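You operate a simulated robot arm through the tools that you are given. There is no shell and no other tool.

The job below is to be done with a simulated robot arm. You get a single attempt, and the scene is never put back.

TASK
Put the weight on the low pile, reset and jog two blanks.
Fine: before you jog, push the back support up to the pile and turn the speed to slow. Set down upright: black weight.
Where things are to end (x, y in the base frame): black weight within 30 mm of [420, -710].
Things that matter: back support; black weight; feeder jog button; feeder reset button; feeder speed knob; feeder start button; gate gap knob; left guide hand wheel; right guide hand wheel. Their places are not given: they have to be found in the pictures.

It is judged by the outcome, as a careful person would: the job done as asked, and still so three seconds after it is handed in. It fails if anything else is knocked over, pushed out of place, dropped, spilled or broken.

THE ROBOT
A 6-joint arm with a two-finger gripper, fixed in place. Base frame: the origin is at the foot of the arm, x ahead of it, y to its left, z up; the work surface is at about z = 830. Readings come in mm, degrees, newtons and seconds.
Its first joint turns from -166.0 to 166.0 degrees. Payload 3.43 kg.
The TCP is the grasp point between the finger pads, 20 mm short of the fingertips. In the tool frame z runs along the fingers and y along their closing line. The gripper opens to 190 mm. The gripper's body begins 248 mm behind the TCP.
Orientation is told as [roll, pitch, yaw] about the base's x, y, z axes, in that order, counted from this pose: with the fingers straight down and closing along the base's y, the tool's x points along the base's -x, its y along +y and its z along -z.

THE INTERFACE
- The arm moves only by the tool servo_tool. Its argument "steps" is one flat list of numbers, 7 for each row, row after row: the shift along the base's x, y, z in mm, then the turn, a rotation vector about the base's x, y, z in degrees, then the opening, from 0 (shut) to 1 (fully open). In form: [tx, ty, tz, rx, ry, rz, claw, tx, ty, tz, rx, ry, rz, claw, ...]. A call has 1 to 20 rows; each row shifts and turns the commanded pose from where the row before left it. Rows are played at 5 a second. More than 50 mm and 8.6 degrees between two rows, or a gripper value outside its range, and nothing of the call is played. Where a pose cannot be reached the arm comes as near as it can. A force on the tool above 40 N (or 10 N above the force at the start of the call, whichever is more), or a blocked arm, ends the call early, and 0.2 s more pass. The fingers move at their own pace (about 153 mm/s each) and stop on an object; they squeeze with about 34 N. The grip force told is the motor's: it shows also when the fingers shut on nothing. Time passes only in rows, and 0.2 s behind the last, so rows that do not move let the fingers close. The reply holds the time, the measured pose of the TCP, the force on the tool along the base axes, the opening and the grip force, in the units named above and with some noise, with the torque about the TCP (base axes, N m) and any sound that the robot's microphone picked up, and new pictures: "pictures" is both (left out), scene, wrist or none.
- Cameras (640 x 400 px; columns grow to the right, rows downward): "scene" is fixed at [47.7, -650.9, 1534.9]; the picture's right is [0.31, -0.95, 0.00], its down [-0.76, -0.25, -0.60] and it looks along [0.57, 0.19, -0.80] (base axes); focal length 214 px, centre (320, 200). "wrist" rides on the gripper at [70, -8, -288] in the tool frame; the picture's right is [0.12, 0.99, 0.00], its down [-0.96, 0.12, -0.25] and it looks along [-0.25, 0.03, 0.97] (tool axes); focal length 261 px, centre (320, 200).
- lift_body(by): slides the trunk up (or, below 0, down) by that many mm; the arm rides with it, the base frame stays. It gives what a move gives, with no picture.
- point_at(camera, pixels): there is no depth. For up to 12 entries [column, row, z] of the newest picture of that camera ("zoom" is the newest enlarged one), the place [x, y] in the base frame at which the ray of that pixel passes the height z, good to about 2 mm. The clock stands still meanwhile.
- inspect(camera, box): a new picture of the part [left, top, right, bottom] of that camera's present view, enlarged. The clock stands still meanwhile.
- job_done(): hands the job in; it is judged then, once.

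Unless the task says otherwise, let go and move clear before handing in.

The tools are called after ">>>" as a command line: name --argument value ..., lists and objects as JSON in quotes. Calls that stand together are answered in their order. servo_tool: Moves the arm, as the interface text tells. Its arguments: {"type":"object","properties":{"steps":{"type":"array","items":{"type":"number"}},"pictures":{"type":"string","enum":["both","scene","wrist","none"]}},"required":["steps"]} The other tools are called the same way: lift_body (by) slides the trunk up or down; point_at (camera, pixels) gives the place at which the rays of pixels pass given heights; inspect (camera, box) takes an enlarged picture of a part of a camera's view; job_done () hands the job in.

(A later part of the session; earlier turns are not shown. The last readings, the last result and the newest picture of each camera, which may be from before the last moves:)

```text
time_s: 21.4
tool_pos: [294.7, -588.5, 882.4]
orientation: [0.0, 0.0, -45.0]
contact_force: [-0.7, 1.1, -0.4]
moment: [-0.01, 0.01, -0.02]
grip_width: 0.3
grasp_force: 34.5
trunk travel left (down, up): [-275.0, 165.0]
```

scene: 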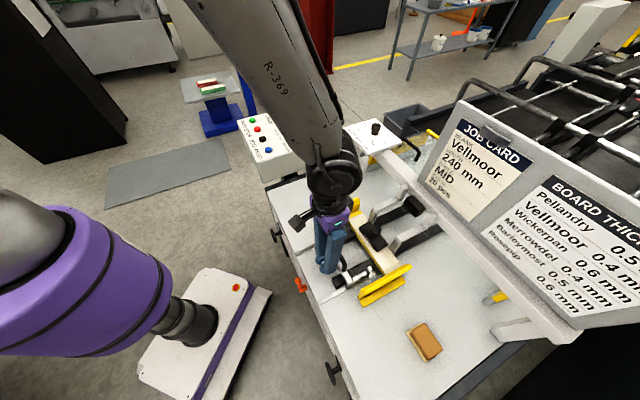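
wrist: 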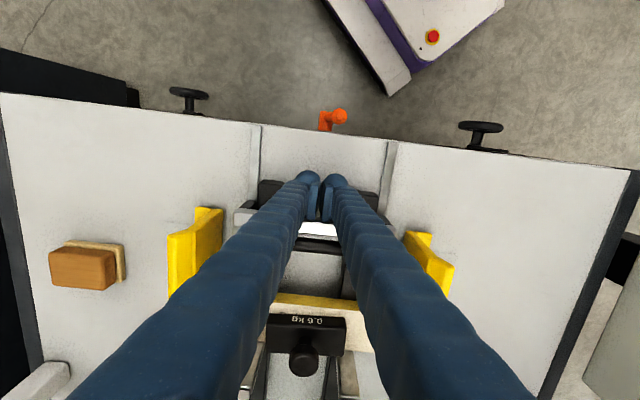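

The crossbar stays fixed relative to the fingers (wrist (240,215)) while the pile has drawn nearer, so the support is sliding with almost no force. I'll push on about 30 mm and look.

>>> servo_tool --steps '[3.5, -3.5, 0, 0, 0, 0, 0, 3.5, -3.5, 0, 0, 0, 0, 0, 3.5, -3.5, 0, 0, 0, 0, 0, 3.5, -3.5, 0, 0, 0, 0, 0, 3.5, -3.5, 0, 0, 0, 0, 0, 3.5, -3.5, 0, 0, 0, 0, 0, 0, 0, 0, 0, 0, 0, 0]' --pictures "both"

>>> inspect --camera "scene" --box '[310, 200, 420, 310]'

>>> inspect --camera "wrist" --box '[160, 170, 470, 390]'

```text
time_s: 23.0
tool_pos: [314.5, -610.0, 882.0]
orientation: [0.0, 0.0, -45.0]
contact_force: [0.4, -0.5, 0.3]
moment: [-0.01, -0.02, 0.0]
grip_width: 0.1
grasp_force: 34.8
trunk travel left (down, up): [-275.0, 165.0]
```

scene: 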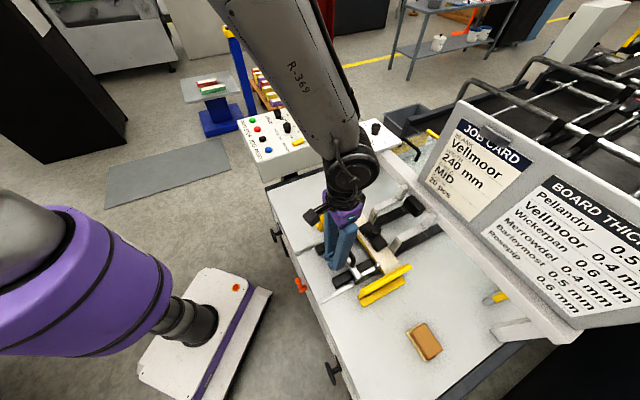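
wrist: 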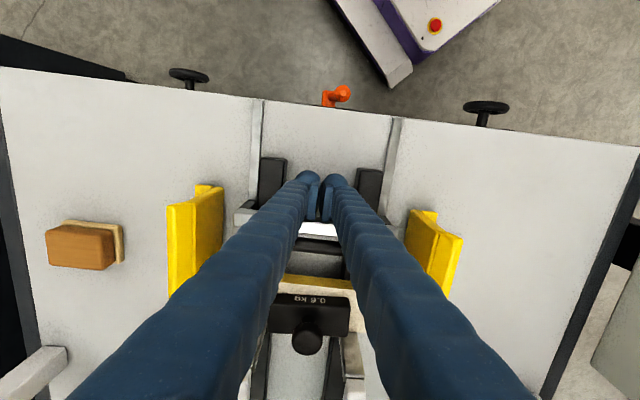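

```text
3.64 times, centred on (365, 255) of scene
```

zoom: 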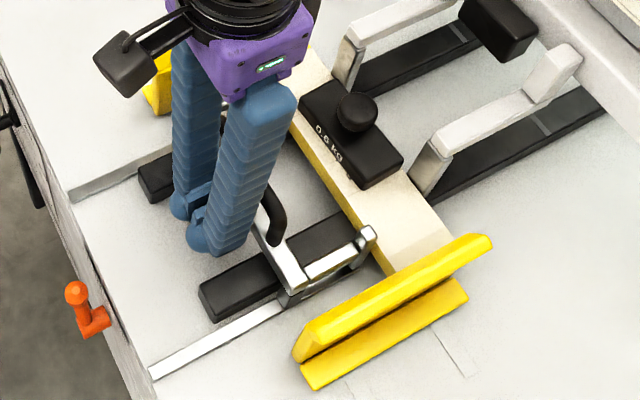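

```text
1.82 times, centred on (315, 280) of wrist
```

zoom: 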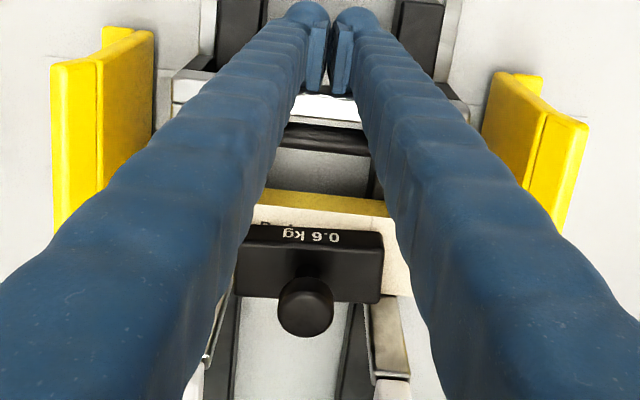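

The support's post (scene zoom (368,235)) is close to the pile's rear edge now, about 15–20 mm left. I'll push 11 mm more in fine steps.

>>> servo_tool --steps '[2, -2, 0, 0, 0, 0, 0, 2, -2, 0, 0, 0, 0, 0, 2, -2, 0, 0, 0, 0, 0, 2, -2, 0, 0, 0, 0, 0, 0, 0, 0, 0, 0, 0, 0]' --pictures "both"

>>> inspect --camera "scene" --box '[340, 220, 410, 290]'

```text
time_s: 24.2
tool_pos: [321.2, -617.4, 882.1]
orientation: [0.0, 0.1, -45.0]
contact_force: [-8.6, 6.2, -1.4]
moment: [0.02, 0.07, -0.06]
grip_width: 6.0
grasp_force: 34.6
trunk travel left (down, up): [-275.0, 165.0]
```

scene: 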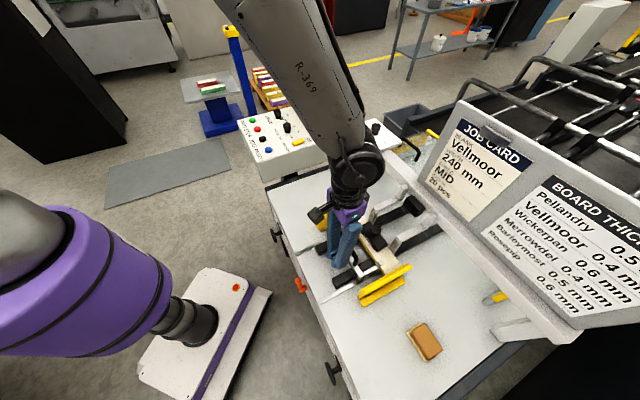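
wrist: 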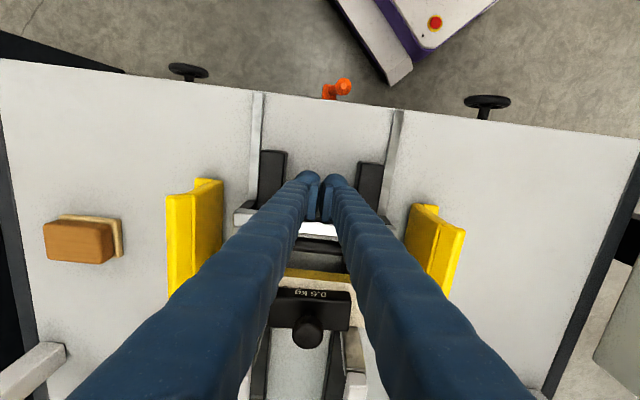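

```text
5.71 times, centred on (375, 255) of scene
```

zoom: 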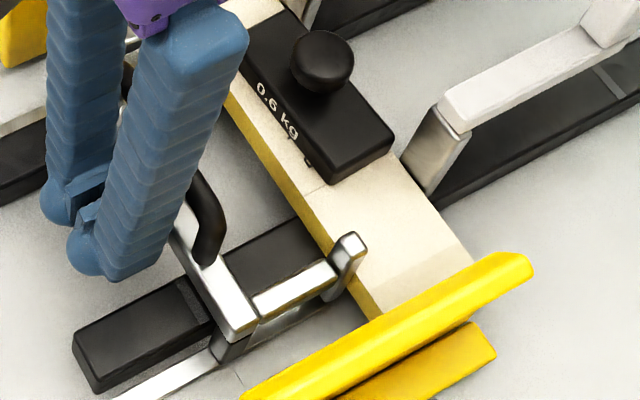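

The resisting force rose to about 10 N against the feed direction at s≈664, so the posts have met the pile. I'll back the fingers off, rise, and look at the contact from above.

>>> servo_tool --steps '[-6, 6, 0, 0, 0, 0, 0, -12, 12, 0, 0, 0, 0, 0, -12, 12, 0, 0, 0, 0, 0, 0, 0, 40, 0, 0, 0, 0, 0, 0, 45, 0, 0, 0, 0, 0, 0, 45, 0, 0, 0, 0, 0, 0, 45, 0, 0, 0, 0, 32, -30, 10, 0, 0, 0, 0.2, 32, -30, 0, 0, 0, 0, 0.5, 32, -30, 0, 0, 0, 0, 0.5, 30, -28, 0, 0, 0, 0, 0.5, 0, 0, 0, 0, 0, 0, 0.5]' --pictures "both"

>>> inspect --camera "wrist" --box '[220, 50, 430, 230]'

>>> inspect --camera "scene" --box '[310, 200, 420, 300]'

```text
time_s: 26.8
tool_pos: [417.3, -705.5, 1067.9]
orientation: [0.0, 0.0, -44.9]
contact_force: [-0.9, -0.3, -0.4]
moment: [0.04, -0.05, 0.0]
grip_width: 94.9
grasp_force: 0.1
trunk travel left (down, up): [-275.0, 165.0]
```

scene: 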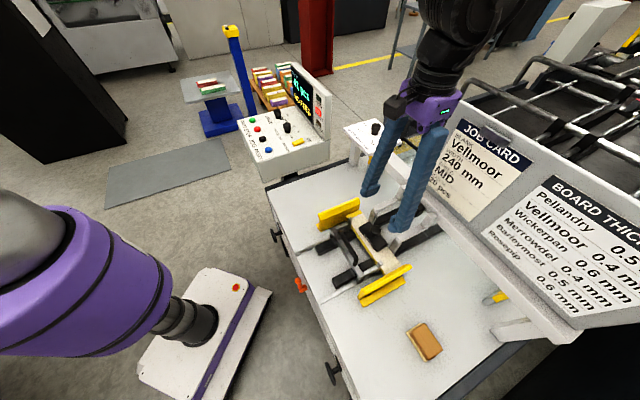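
wrist: 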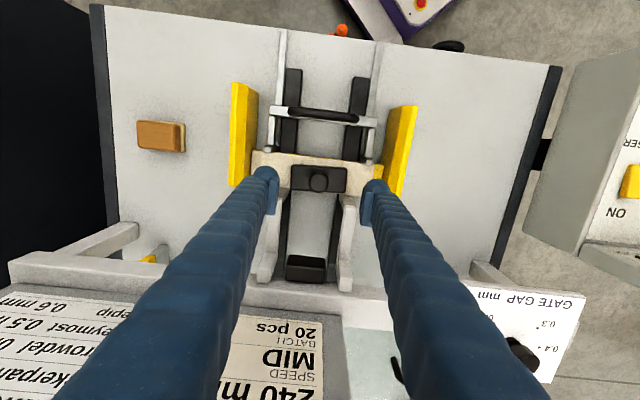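

```text
2.22 times, centred on (325, 140) of wrist
```

zoom: 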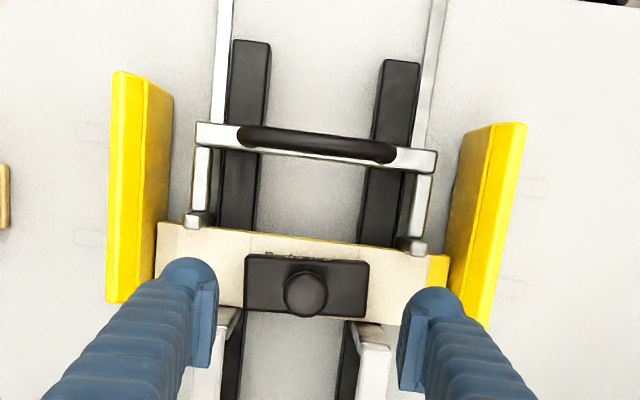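

```text
4.00 times, centred on (365, 250) of scene
```

zoom: 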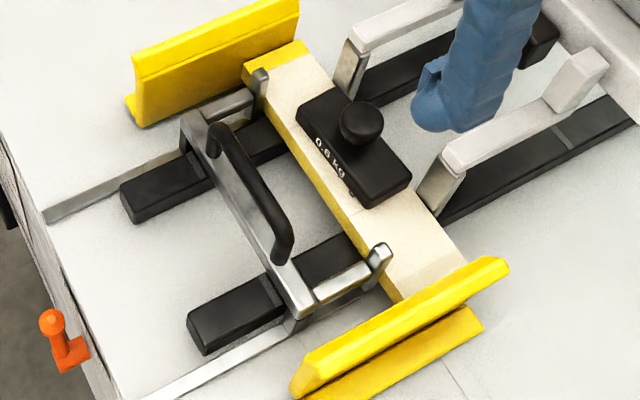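

The posts now reach the pile's rear edge at wrist (268,148) and (367,159), and the weight is undisturbed. I'll check numerically where the posts and pile edges are.

>>> point_at --camera "wrist" --pixels '[[267.8, 148.1, 917], [366.9, 159.35, 917], [253.5, 149.5, 862], [382, 165, 862], [292.5, 164, 892], [344.5, 169, 892], [252, 172, 862], [318, 182, 925]]'

>>> point_at --camera "scene" --pixels '[[380, 262.5, 917], [350, 218.75, 917], [384, 276, 862], [346, 219, 862], [401, 266, 862], [360, 211, 862]]'

>>> inspect --camera "scene" --box '[355, 245, 405, 290]'

>>> inspect --camera "scene" --box '[325, 205, 375, 245]'

```text
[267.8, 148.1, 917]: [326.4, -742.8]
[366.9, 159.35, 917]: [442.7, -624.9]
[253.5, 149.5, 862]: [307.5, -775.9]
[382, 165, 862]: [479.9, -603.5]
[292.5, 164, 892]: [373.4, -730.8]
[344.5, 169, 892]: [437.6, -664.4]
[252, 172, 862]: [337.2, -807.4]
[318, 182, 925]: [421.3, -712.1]
```

```text
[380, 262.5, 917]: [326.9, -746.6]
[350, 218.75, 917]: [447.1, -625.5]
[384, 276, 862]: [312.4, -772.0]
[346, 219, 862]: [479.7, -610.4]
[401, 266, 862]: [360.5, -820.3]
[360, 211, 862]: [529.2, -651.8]
```

```text
8.89 times, centred on (380, 268) of scene
```

zoom: 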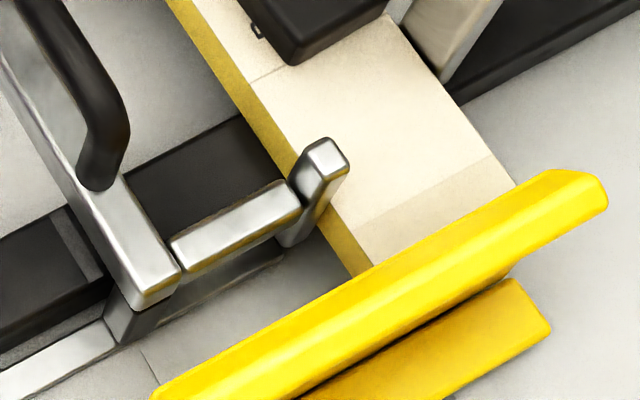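

```text
10.00 times, centred on (350, 225) of scene
```

zoom: 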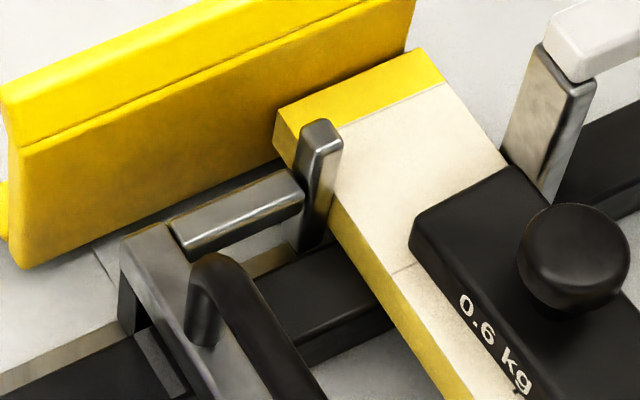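

The posts look to be against the pile but may be a few millimetres short, so I want to look straight down into that gap. First I'll check the board's position so that I can shift the camera forward safely.

>>> point_at --camera "wrist" --pixels '[[291, 331, 950], [291, 331, 1050], [322, 286, 900], [322, 286, 1000]]'

>>> point_at --camera "scene" --pixels '[[443, 190, 950], [443, 190, 1050], [463, 104, 1100], [463, 104, 1200]]'

```text
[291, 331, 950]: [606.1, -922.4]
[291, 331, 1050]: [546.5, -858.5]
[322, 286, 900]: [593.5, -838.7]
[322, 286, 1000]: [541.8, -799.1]
```

```text
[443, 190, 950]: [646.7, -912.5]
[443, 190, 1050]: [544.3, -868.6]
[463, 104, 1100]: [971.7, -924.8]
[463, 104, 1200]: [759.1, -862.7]
```

The board's lower edge is at about s≈995, far enough. I'll shift forward about 44 mm so the wrist camera is directly above the post/pile contact.

>>> servo_tool --steps '[15, -16, 0, 0, 0, 0, 0.5, 15, -16, 0, 0, 0, 0, 0.5, 0, 0, 0, 0, 0, 0, 0.5]' --pictures "wrist"

>>> inspect --camera "wrist" --box '[240, 85, 400, 185]'

>>> inspect --camera "wrist" --box '[250, 105, 300, 155]'

>>> inspect --camera "wrist" --box '[345, 115, 395, 165]'

```text
time_s: 27.6
tool_pos: [448.5, -738.5, 1068.0]
orientation: [0.0, 0.0, -45.0]
contact_force: [0.0, -0.5, 0.0]
moment: [0.04, -0.02, -0.01]
grip_width: 95.1
grasp_force: 0.0
trunk travel left (down, up): [-275.0, 165.0]
```

wrist: 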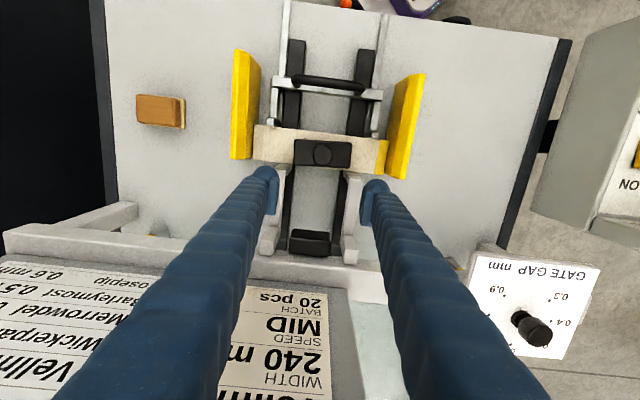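

```text
4.00 times, centred on (320, 135) of wrist
```

zoom: 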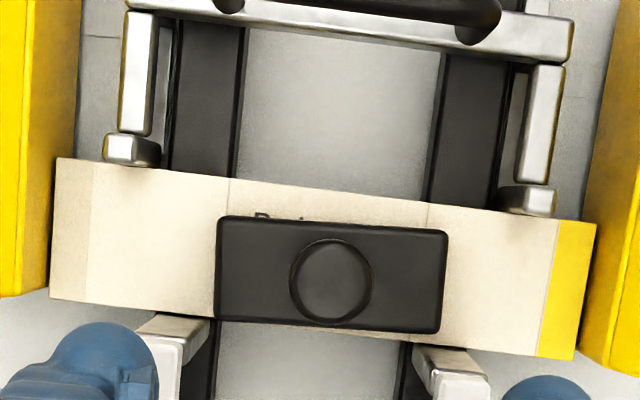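

```text
8.00 times, centred on (275, 130) of wrist
```

zoom: 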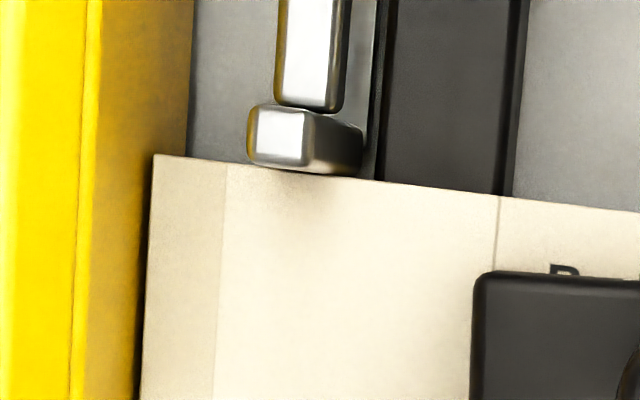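

```text
8.00 times, centred on (370, 140) of wrist
```

zoom: 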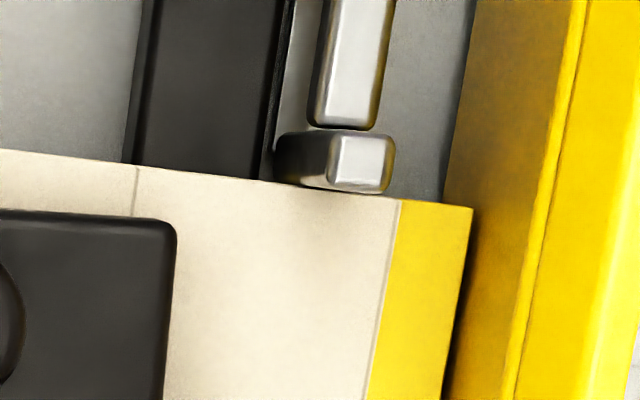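

Looking straight down there is no gap: both posts (wrist (268,127) and (367,134)) touch the pile's rear edge. Next is the speed knob; I'll check the display's height from the scene view before travelling there.

>>> point_at --camera "scene" --pixels '[[331.5, 94.1, 1050], [331.5, 94.1, 1100], [331.5, 94.1, 1150], [331.5, 94.1, 1200], [328.8, 138.7, 970], [291.6, 62.6, 1100], [291.6, 62.6, 1150], [291.6, 62.6, 1200]]'

```text
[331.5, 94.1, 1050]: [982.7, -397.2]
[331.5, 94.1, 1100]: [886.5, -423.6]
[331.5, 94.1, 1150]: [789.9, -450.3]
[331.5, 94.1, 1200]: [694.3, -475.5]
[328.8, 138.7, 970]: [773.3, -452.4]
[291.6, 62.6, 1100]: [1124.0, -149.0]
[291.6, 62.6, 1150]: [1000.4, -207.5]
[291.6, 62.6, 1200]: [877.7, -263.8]
```

The display top is about z 1150 with its face about 130 mm beyond the knobs. I'll rise to z≈1250 and travel to above the speed knob with yaw -60°.

>>> servo_tool --steps '[0, 0, 45, 0, 0, 0, 0.5, 0, 0, 45, 0, 0, 0, 0.5, 0, 0, 45, 0, 0, 0, 0.5, 0, 0, 45, 0, 0, 0, 0.5, 26.2, 36.8, 0, 0, 0, -1, 0.5, 26.2, 36.8, 0, 0, 0, -1, 0.5, 26.2, 36.8, 0, 0, 0, -1, 0.5, 26.2, 36.8, 0, 0, 0, -1, 0.5, 26.2, 36.8, 0, 0, 0, -1, 0.5, 26.2, 36.8, 0, 0, 0, -1, 0.5, 26.2, 36.8, 0, 0, 0, -1, 0.5, 26.2, 36.8, 0, 0, 0, -1, 0.5, 26.2, 36.8, 0, 0, 0, -1, 0.5, 26.2, 36.8, 0, 0, 0, -1, 0.5, 26.2, 36.8, 0, 0, 0, -1, 0.5, 26.2, 36.8, 0, 0, 0, -1, 0.5, 26.2, 36.8, 0, 0, 0, -1, 0.5, 26.2, 36.8, 0, 0, 0, -1, 0.5, 26.2, 36.8, 0, 0, 0, -1, 0.5]' --pictures "none"

>>> servo_tool --steps '[0, 0, -40, 0, 0, 0, 0.5, 0, 0, 0, 0, 0, 0, 0.5, 0, 0, 0, 0, 0, 0, 0.5]' --pictures "both"

>>> inspect --camera "wrist" --box '[270, 140, 370, 240]'

```text
time_s: 31.6
tool_pos: [843.9, -185.4, 1246.6]
orientation: [0.0, 0.0, -60.1]
contact_force: [1.2, 0.2, -0.3]
moment: [-0.07, 0.04, 0.0]
grip_width: 94.8
grasp_force: 0.0
trunk travel left (down, up): [-275.0, 165.0]
```

```text
time_s: 32.4
tool_pos: [842.6, -185.7, 1204.9]
orientation: [-0.2, 0.1, -60.0]
contact_force: [-0.6, 0.1, -0.2]
moment: [0.03, 0.01, 0.01]
grip_width: 95.0
grasp_force: 0.1
trunk travel left (down, up): [-275.0, 165.0]
```

scene: 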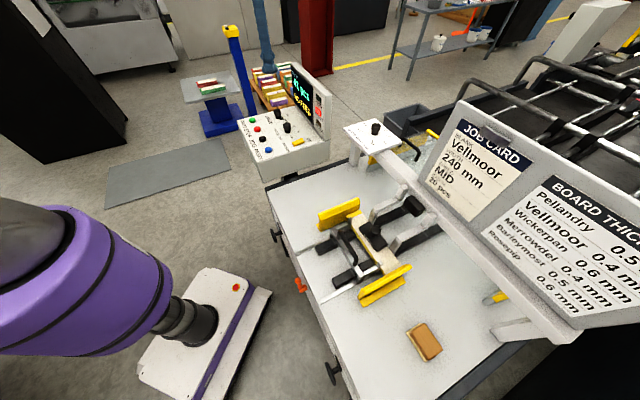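
wrist: 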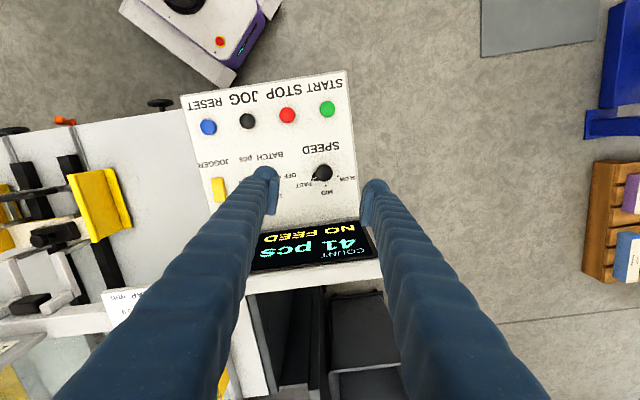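

```text
4.00 times, centred on (320, 190) of wrist
```

zoom: 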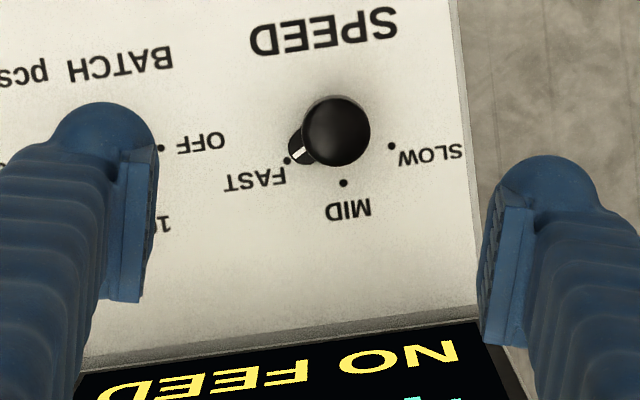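

The dial is clear now: FAST dot at zoom (287,160), MID (343,183), SLOW (391,146), and the pointer at FAST. I'll place those dots in the base frame to get the turn angle and knob axis.

>>> point_at --camera "zoom" --pixels '[[287, 160, 966], [343, 183, 966], [391, 146, 966], [336, 130, 1010], [336, 130, 1000], [297, 155, 972], [308, 146, 972]]'

>>> inspect --camera "scene" --box '[255, 95, 315, 145]'

>>> inspect --camera "wrist" --box '[300, 150, 345, 195]'

```text
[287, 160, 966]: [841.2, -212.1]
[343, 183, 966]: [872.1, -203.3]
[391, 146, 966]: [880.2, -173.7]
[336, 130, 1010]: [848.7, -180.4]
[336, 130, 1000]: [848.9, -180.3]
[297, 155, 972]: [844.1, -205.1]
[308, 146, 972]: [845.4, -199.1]
```

```text
8.00 times, centred on (285, 120) of scene
```

zoom: 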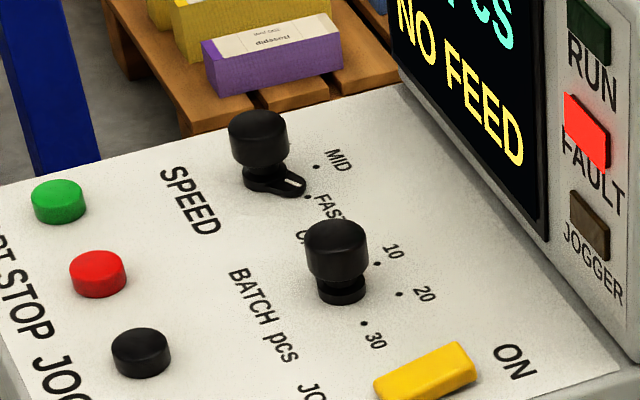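

```text
8.89 times, centred on (322, 172) of wrist
```

zoom: 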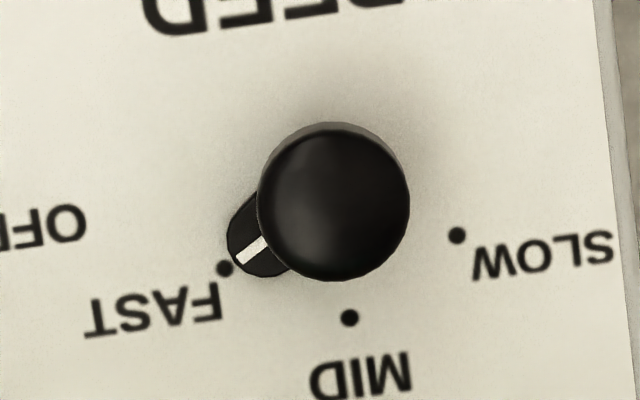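

The dial circle gives the knob axis at (849,-181), FAST at -104°, SLOW at about +14°, so a turn of about +119° is needed; the cap top is near z 1005. I'll centre on it, narrow the fingers, and go down to z≈1030.

>>> servo_tool --steps '[6.4, 4.9, -35, 0, 0, 0, 0.35, 0, 0, -40, 0, 0, 0, 0.35, 0, 0, -40, 0, 0, 0, 0.35, 0, 0, -40, 0, 0, 0, 0.35, 0, 0, -20, 0, 0, 0, 0.35, 0, 0, 0, 0, 0, 0, 0.35]' --pictures "both"

>>> inspect --camera "wrist" --box '[260, 130, 380, 240]'

>>> inspect --camera "scene" --box '[245, 80, 325, 150]'

```text
time_s: 33.8
tool_pos: [849.5, -181.1, 1031.5]
orientation: [0.0, -0.1, -60.0]
contact_force: [0.1, -0.2, -0.1]
moment: [0.01, 0.0, 0.02]
grip_width: 66.5
grasp_force: 0.1
trunk travel left (down, up): [-275.0, 165.0]
```

scene: 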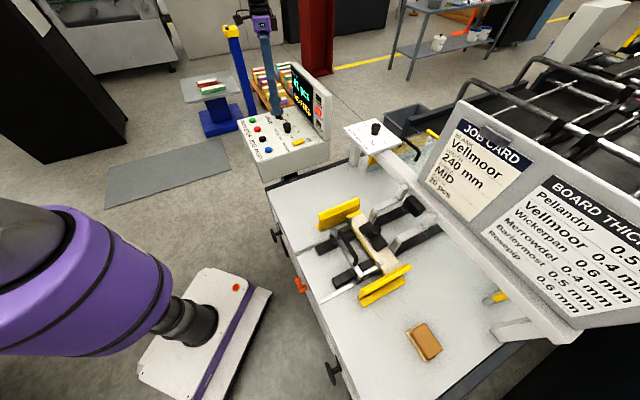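
wrist: 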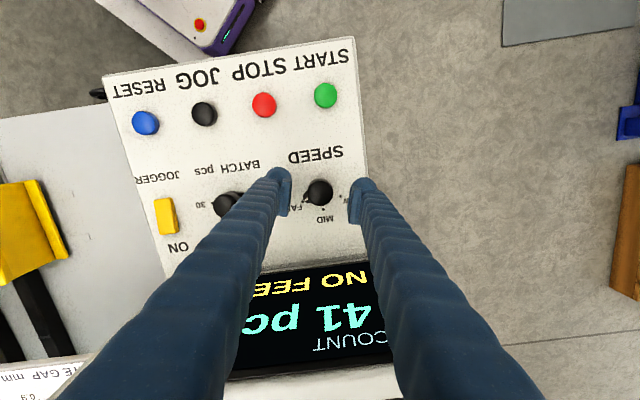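

```text
3.64 times, centred on (320, 185) of wrist
```

zoom: 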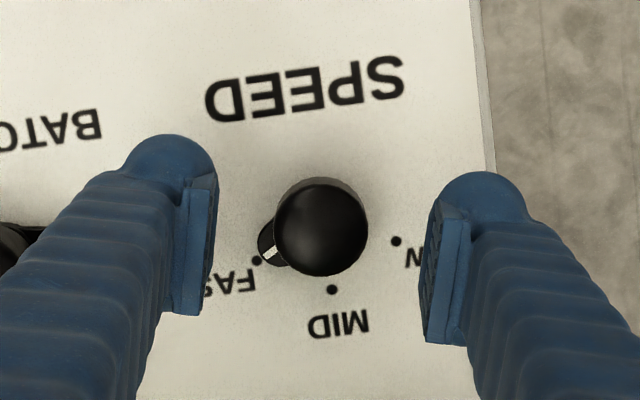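

```text
5.71 times, centred on (285, 115) of scene
```

zoom: 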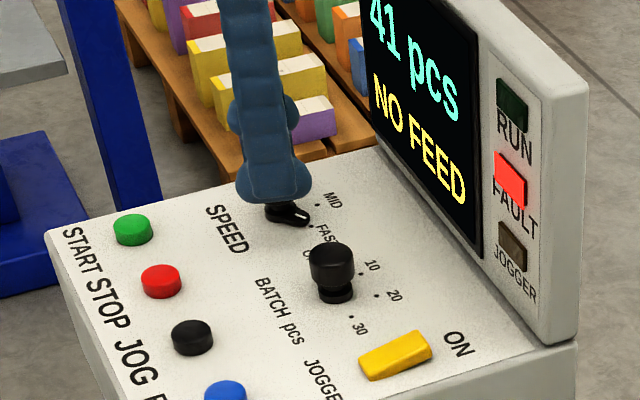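

The knob cap is centred between the fingers (wrist (319,193)). I'll lower to z≈1000 and close on it.

>>> servo_tool --steps '[0, 0, -16, 0, 0, 0, 0.35, 0, 0, -15, 0, 0, 0, 0.35, 0, 0, 0, 0, 0, 0, 0.25, 0, 0, 0, 0, 0, 0, 0.1, 0, 0, 0, 0, 0, 0, 0.05, 0, 0, 0, 0, 0, 0, 0.05]' --pictures "wrist"

```text
time_s: 35.2
tool_pos: [849.4, -181.4, 1000.8]
orientation: [0.0, 0.1, -60.0]
contact_force: [1.6, 1.4, -0.2]
moment: [0.04, -0.01, 0.01]
grip_width: 31.2
grasp_force: 45.3
trunk travel left (down, up): [-275.0, 165.0]
```

wrist: 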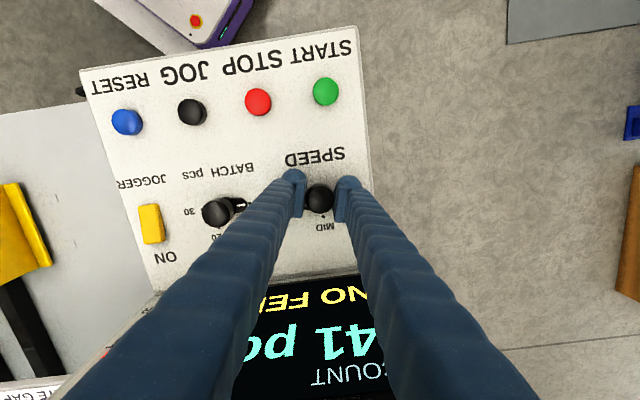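

Gripped the knob at 31.2 mm. I'll turn it +60° first in 7.5° rows and check the result.

>>> servo_tool --steps '[0, 0, 0, 0, 0, 7.5, 0.05, 0, 0, 0, 0, 0, 7.5, 0.05, 0, 0, 0, 0, 0, 7.5, 0.05, 0, 0, 0, 0, 0, 7.5, 0.05, 0, 0, 0, 0, 0, 7.5, 0.05, 0, 0, 0, 0, 0, 7.5, 0.05, 0, 0, 0, 0, 0, 7.5, 0.05, 0, 0, 0, 0, 0, 7.5, 0.05, 0, 0, 0, 0, 0, 0, 0.05]' --pictures "both"

>>> inspect --camera "scene" --box '[245, 80, 325, 150]'

>>> inspect --camera "wrist" --box '[260, 130, 380, 240]'

```text
time_s: 37.2
tool_pos: [847.8, -182.6, 999.6]
orientation: [0.0, 0.1, 0.1]
contact_force: [-1.3, -8.8, 0.6]
moment: [-0.11, 0.11, -0.02]
grip_width: 31.5
grasp_force: 45.2
trunk travel left (down, up): [-275.0, 165.0]
```

scene: 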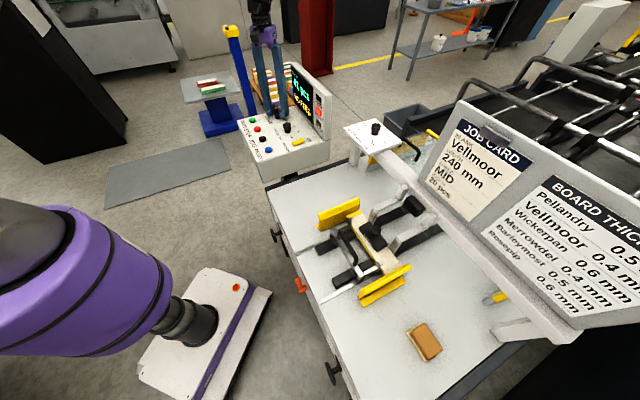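
wrist: 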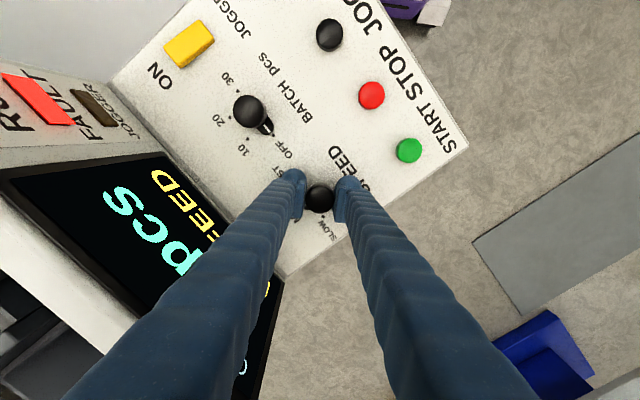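

```text
5.71 times, centred on (285, 115) of scene
```

zoom: 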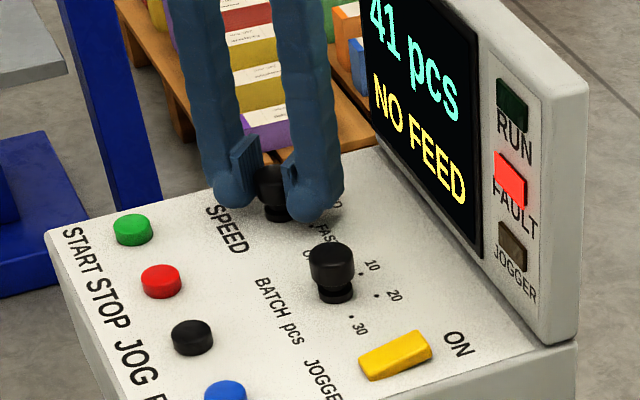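

```text
3.64 times, centred on (320, 185) of wrist
```

zoom: 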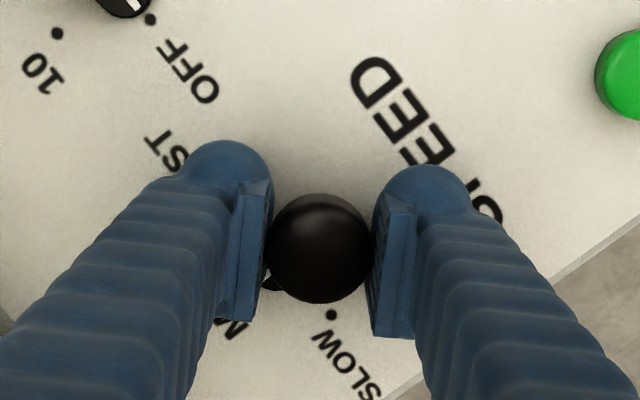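

The knob turned with the fingers; the pointer is now toward MID (zoom (270,285)). I'll relax the slight side load and turn the next 60° to SLOW.

>>> servo_tool --steps '[0, -1, 0, 0, 0, 7.5, 0.05, 0, 0, 0, 0, 0, 7.5, 0.05, 0, 0, 0, 0, 0, 7.5, 0.05, 0, 0, 0, 0, 0, 7.5, 0.05, 0, 0, 0, 0, 0, 7.5, 0.05, 0, 0, 0, 0, 0, 7.5, 0.05, 0, 0, 0, 0, 0, 7.5, 0.05, 0, 0, 0, 0, 0, 7, 0.05, 0, 0, 0, 0, 0, 0, 0.05]' --pictures "both"

>>> inspect --camera "wrist" --box '[260, 130, 380, 240]'

```text
time_s: 39.2
tool_pos: [850.2, -184.1, 1000.3]
orientation: [0.0, 0.0, 59.6]
contact_force: [3.4, -19.8, 2.5]
moment: [-0.2, -0.03, -0.02]
grip_width: 31.2
grasp_force: 44.7
trunk travel left (down, up): [-275.0, 165.0]
```

scene: 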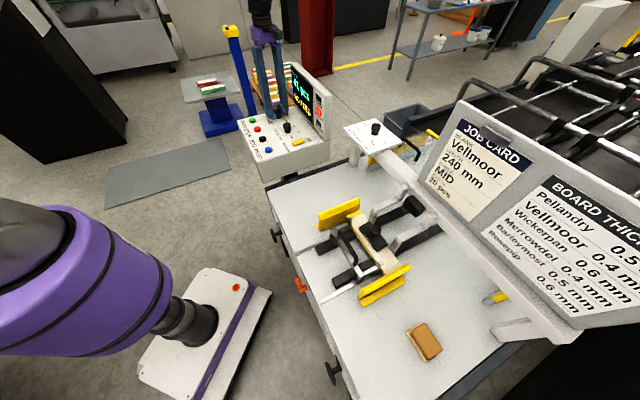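
wrist: 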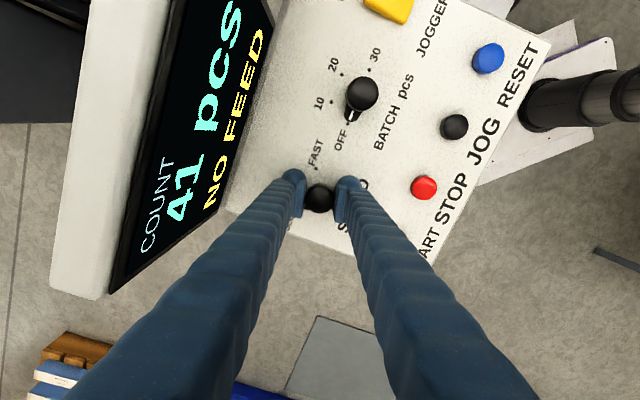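

```text
3.64 times, centred on (320, 185) of wrist
```

zoom: 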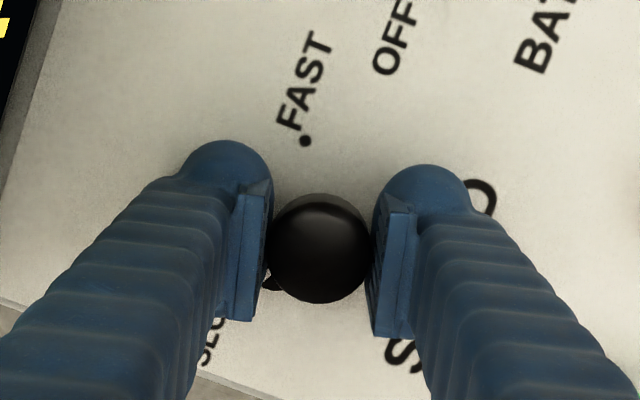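

The pointer kept the same place relative to the fingers (zoom (270,285)), so no slip: it should be at SLOW now. I'll ease the side load, open, and rise to look.

>>> servo_tool --steps '[0, -1.2, 0, 0, 0, 0, 0.05, 0, 0, 0, 0, 0, 0, 0.2, 0, 0, 0, 0, 0, 0, 0.35, 0, 0, 0, 0, 0, 0, 0.35, 0, 0, 15, 0, 0, 0, 0.35, 0, 0, 35, 0, 0, 0, 0.45, 0, 0, 45, 0, 0, 0, 0.5, 0, 0, 45, 0, 0, 0, 0.5, 0, 0, 0, 0, 0, 0, 0.5]' --pictures "both"

>>> inspect --camera "wrist" --box '[270, 130, 370, 230]'

```text
time_s: 41.2
tool_pos: [849.3, -183.2, 1139.4]
orientation: [0.1, 0.0, 59.5]
contact_force: [0.0, 0.5, -0.9]
moment: [-0.02, 0.0, -0.02]
grip_width: 94.9
grasp_force: 0.0
trunk travel left (down, up): [-275.0, 165.0]
```

scene: 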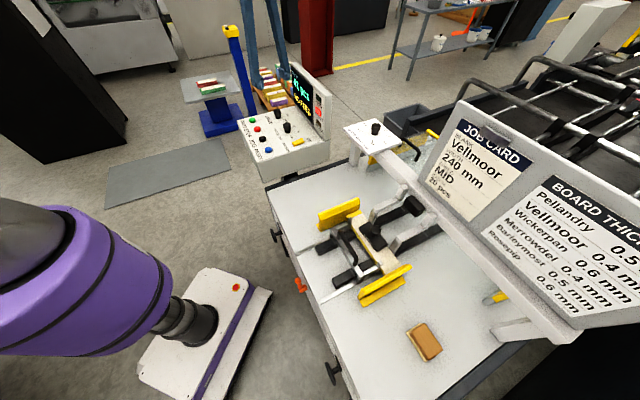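
wrist: 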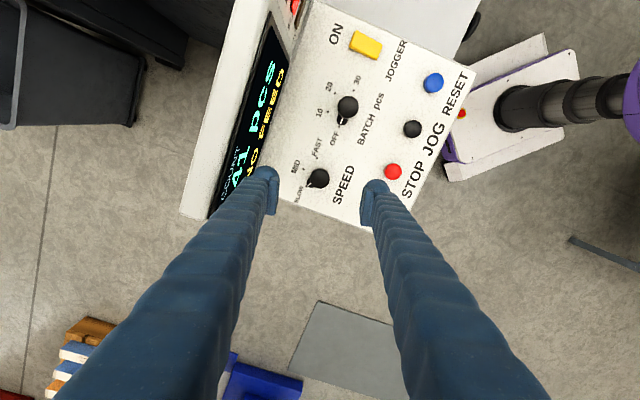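

```text
4.00 times, centred on (320, 180) of wrist
```

zoom: 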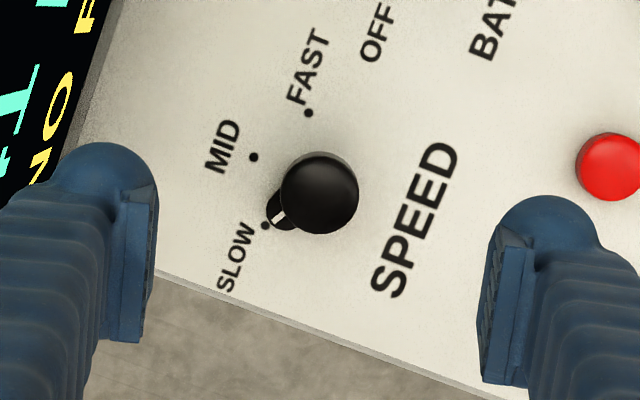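

The pointer's white mark (zoom (280,216)) now points at the SLOW dot (265,226). I'll verify numerically and also re-locate the buttons from this view.

>>> point_at --camera "zoom" --pixels '[[265, 226, 966], [253, 157, 966], [309, 113, 966], [280, 216, 974], [274, 219, 974], [285, 212, 974], [319, 193, 1005]]'

>>> point_at --camera "wrist" --pixels '[[432.5, 82.5, 976], [412.5, 128.5, 976], [393, 171.5, 976]]'

>>> inspect --camera "wrist" --box '[370, 60, 470, 190]'

```text
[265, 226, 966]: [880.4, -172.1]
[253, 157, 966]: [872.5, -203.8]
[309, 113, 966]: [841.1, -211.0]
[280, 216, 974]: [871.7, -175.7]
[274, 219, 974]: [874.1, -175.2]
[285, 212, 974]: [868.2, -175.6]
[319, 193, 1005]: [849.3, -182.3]
```

```text
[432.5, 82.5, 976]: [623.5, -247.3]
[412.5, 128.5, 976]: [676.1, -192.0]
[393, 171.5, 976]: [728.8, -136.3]
```

```text
3.08 times, centred on (420, 125) of wrist
```

zoom: 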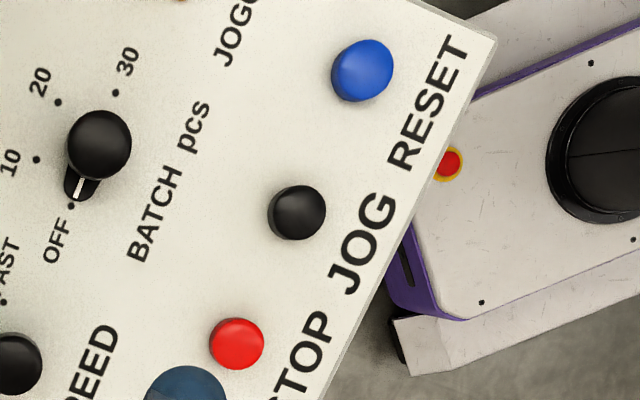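

The pointer angle (15.3°) matches the SLOW dot (17.6°) well, and the buttons are confirmed at RESET (623,-247), JOG (676,-192). I'll move above RESET with the fingers closed and yaw brought back to 0.

>>> servo_tool --steps '[-32.3, -9, 0, 0, 0, -8.5, 0.3, -32.3, -9, 0, 0, 0, -8.5, 0, -32.3, -9, 0, 0, 0, -8.5, 0, -32.3, -9, 0, 0, 0, -8.5, 0, -32.3, -9, 0, 0, 0, -8.5, 0, -32.3, -9, 0, 0, 0, -8.5, 0, -32.3, -9, 0, 0, 0, -8.5, 0, 0, 0, -40, 0, 0, 0, 0, 0, 0, -40, 0, 0, 0, 0, 0, 0, 0, 0, 0, 0, 0]' --pictures "both"

>>> inspect --camera "wrist" --box '[260, 140, 420, 260]'

>>> inspect --camera "scene" --box '[235, 70, 335, 165]'

```text
time_s: 43.4
tool_pos: [622.6, -246.9, 1061.0]
orientation: [-0.1, 0.0, 0.0]
contact_force: [-0.5, 0.1, 0.1]
moment: [0.03, -0.02, -0.01]
grip_width: 0.0
grasp_force: 34.1
trunk travel left (down, up): [-275.0, 165.0]
```

scene: 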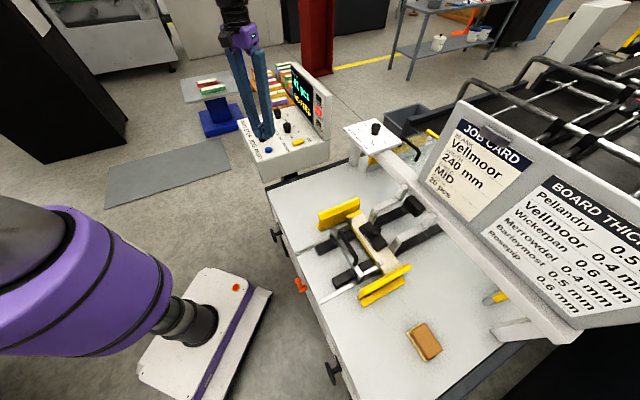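
wrist: 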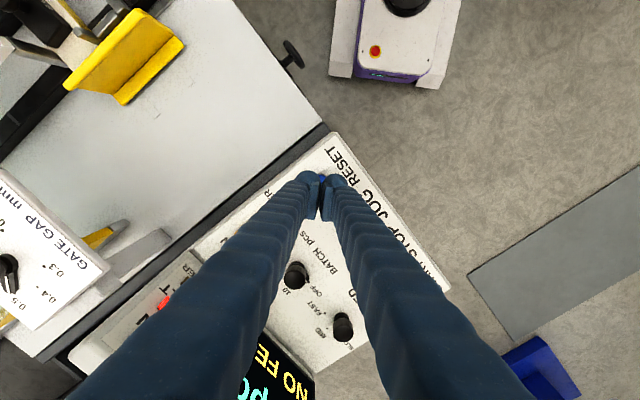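

```text
3.33 times, centred on (340, 200) of wrist
```

zoom: 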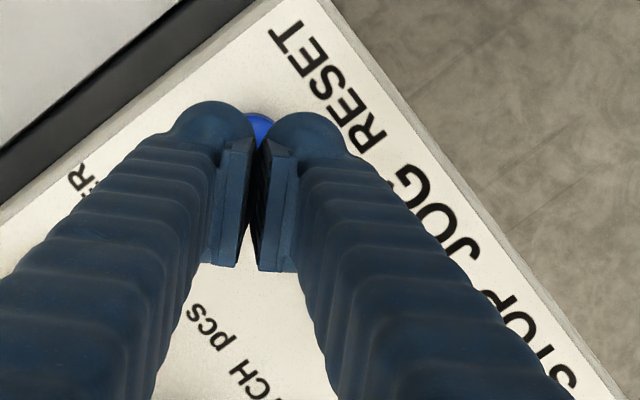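

```text
4.21 times, centred on (285, 118) of scene
```

zoom: 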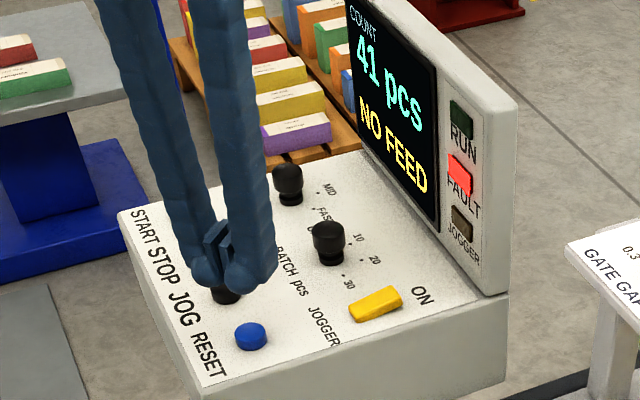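

TCP is over RESET (blue visible at wrist (322,178)). I'll go down to just above the button at z≈1001.

>>> servo_tool --steps '[0, 0, -40, 0, 0, 0, 0, 0, 0, -20, 0, 0, 0, 0, 0, 0, 0, 0, 0, 0, 0]' --pictures "scene"

>>> inspect --camera "scene" --box '[235, 70, 335, 165]'

```text
time_s: 44.2
tool_pos: [622.0, -247.5, 1001.0]
orientation: [-0.1, 0.1, 0.1]
contact_force: [0.0, 0.5, 0.7]
moment: [-0.01, -0.01, 0.02]
grip_width: 0.1
grasp_force: 34.1
trunk travel left (down, up): [-275.0, 165.0]
```

scene: 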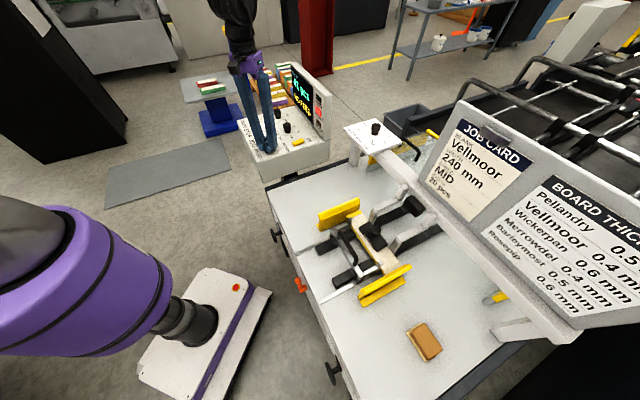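

```text
4.21 times, centred on (285, 118) of scene
```

zoom: 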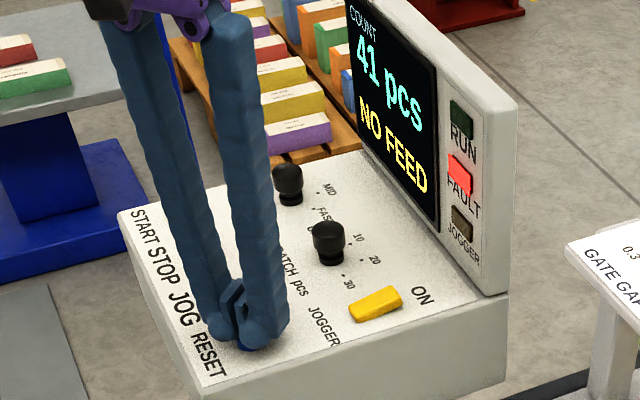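

The fingertips are right over the blue RESET button, no contact yet. I'll press down gently in 2–3 mm rows and then lift off.

>>> servo_tool --steps '[0, 0, -3, 0, 0, 0, 0, 0, 0, -2.5, 0, 0, 0, 0, 0, 0, -2.5, 0, 0, 0, 0, 0, 0, -1.5, 0, 0, 0, 0]' --pictures "scene"

>>> inspect --camera "scene" --box '[235, 70, 335, 165]'

```text
time_s: 45.2
tool_pos: [623.5, -246.4, 993.5]
orientation: [-0.2, -0.1, 0.0]
contact_force: [-0.3, -1.1, 23.8]
moment: [-0.08, 0.01, -0.02]
grip_width: 5.8
grasp_force: 34.0
trunk travel left (down, up): [-275.0, 165.0]
heard: click
```

scene: 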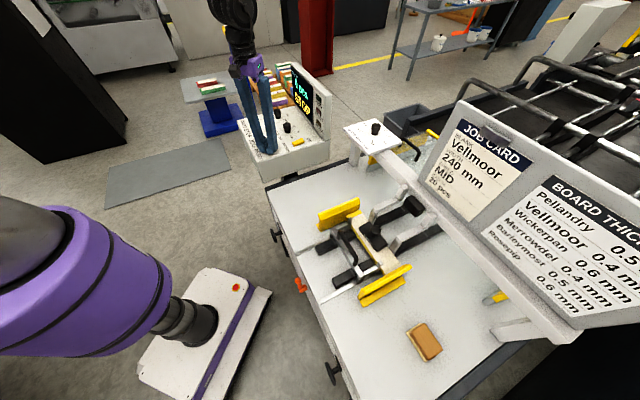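

```text
4.21 times, centred on (285, 118) of scene
```

zoom: 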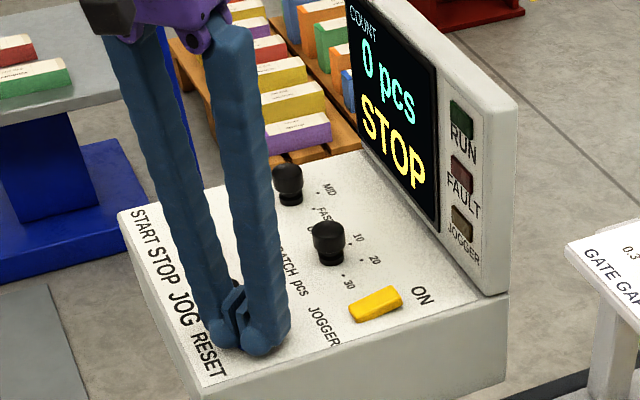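

A click was heard; the display now shows "0 pcs STOP" and the FAULT lamp is off. I'll lift, move over JOG, and stop just above it.

>>> servo_tool --steps '[0, 0, 15, 0, 0, 0, 0, 0, 0, 35, 0, 0, 0, 0, 17.5, 18, 0, 0, 0, 0, 0, 17.5, 18, 0, 0, 0, 0, 0, 17.5, 18, 0, 0, 0, 0, 0, 0, 0, -30, 0, 0, 0, 0, 0, 0, -11, 0, 0, 0, 0, 0, 0, 0, 0, 0, 0, 0]' --pictures "both"

>>> inspect --camera "scene" --box '[235, 70, 335, 165]'

>>> inspect --camera "wrist" --box '[240, 130, 400, 250]'

```text
time_s: 47.0
tool_pos: [674.6, -192.4, 1000.3]
orientation: [-0.1, 0.0, 0.1]
contact_force: [0.1, 0.0, 0.6]
moment: [-0.02, -0.02, -0.02]
grip_width: 0.3
grasp_force: 34.0
trunk travel left (down, up): [-275.0, 165.0]
```

scene: 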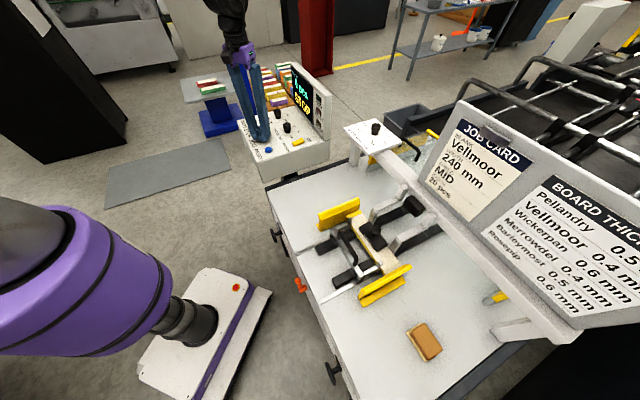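
wrist: 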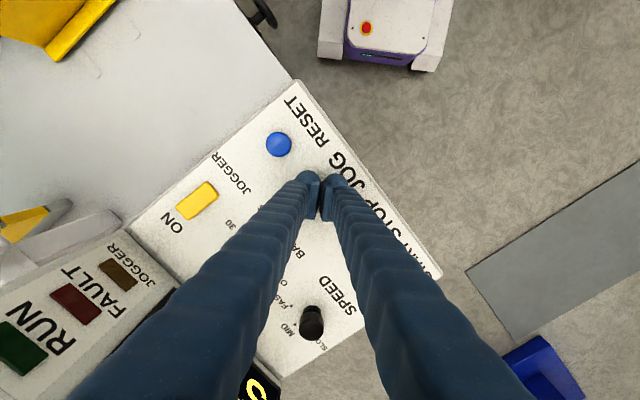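

```text
4.21 times, centred on (285, 118) of scene
```

zoom: 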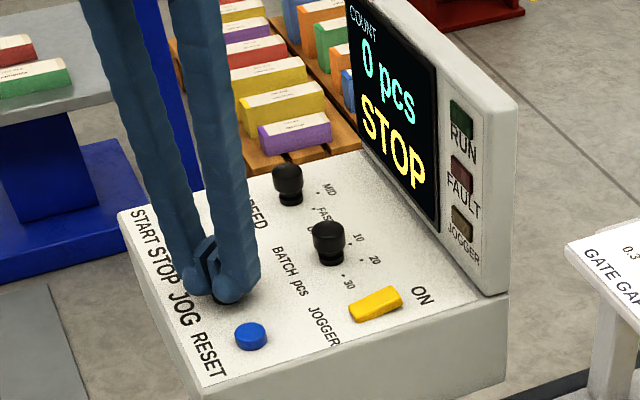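

```text
3.33 times, centred on (320, 190) of wrist
```

zoom: 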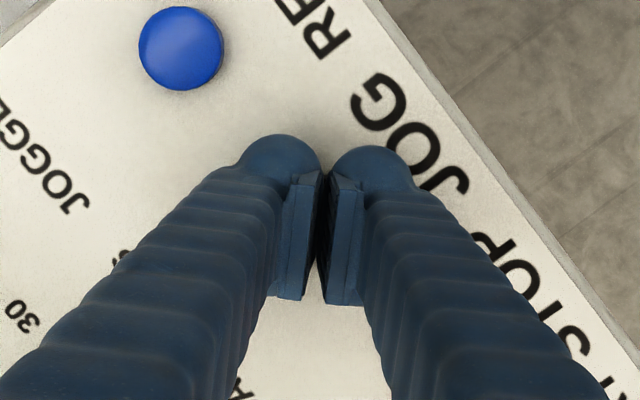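

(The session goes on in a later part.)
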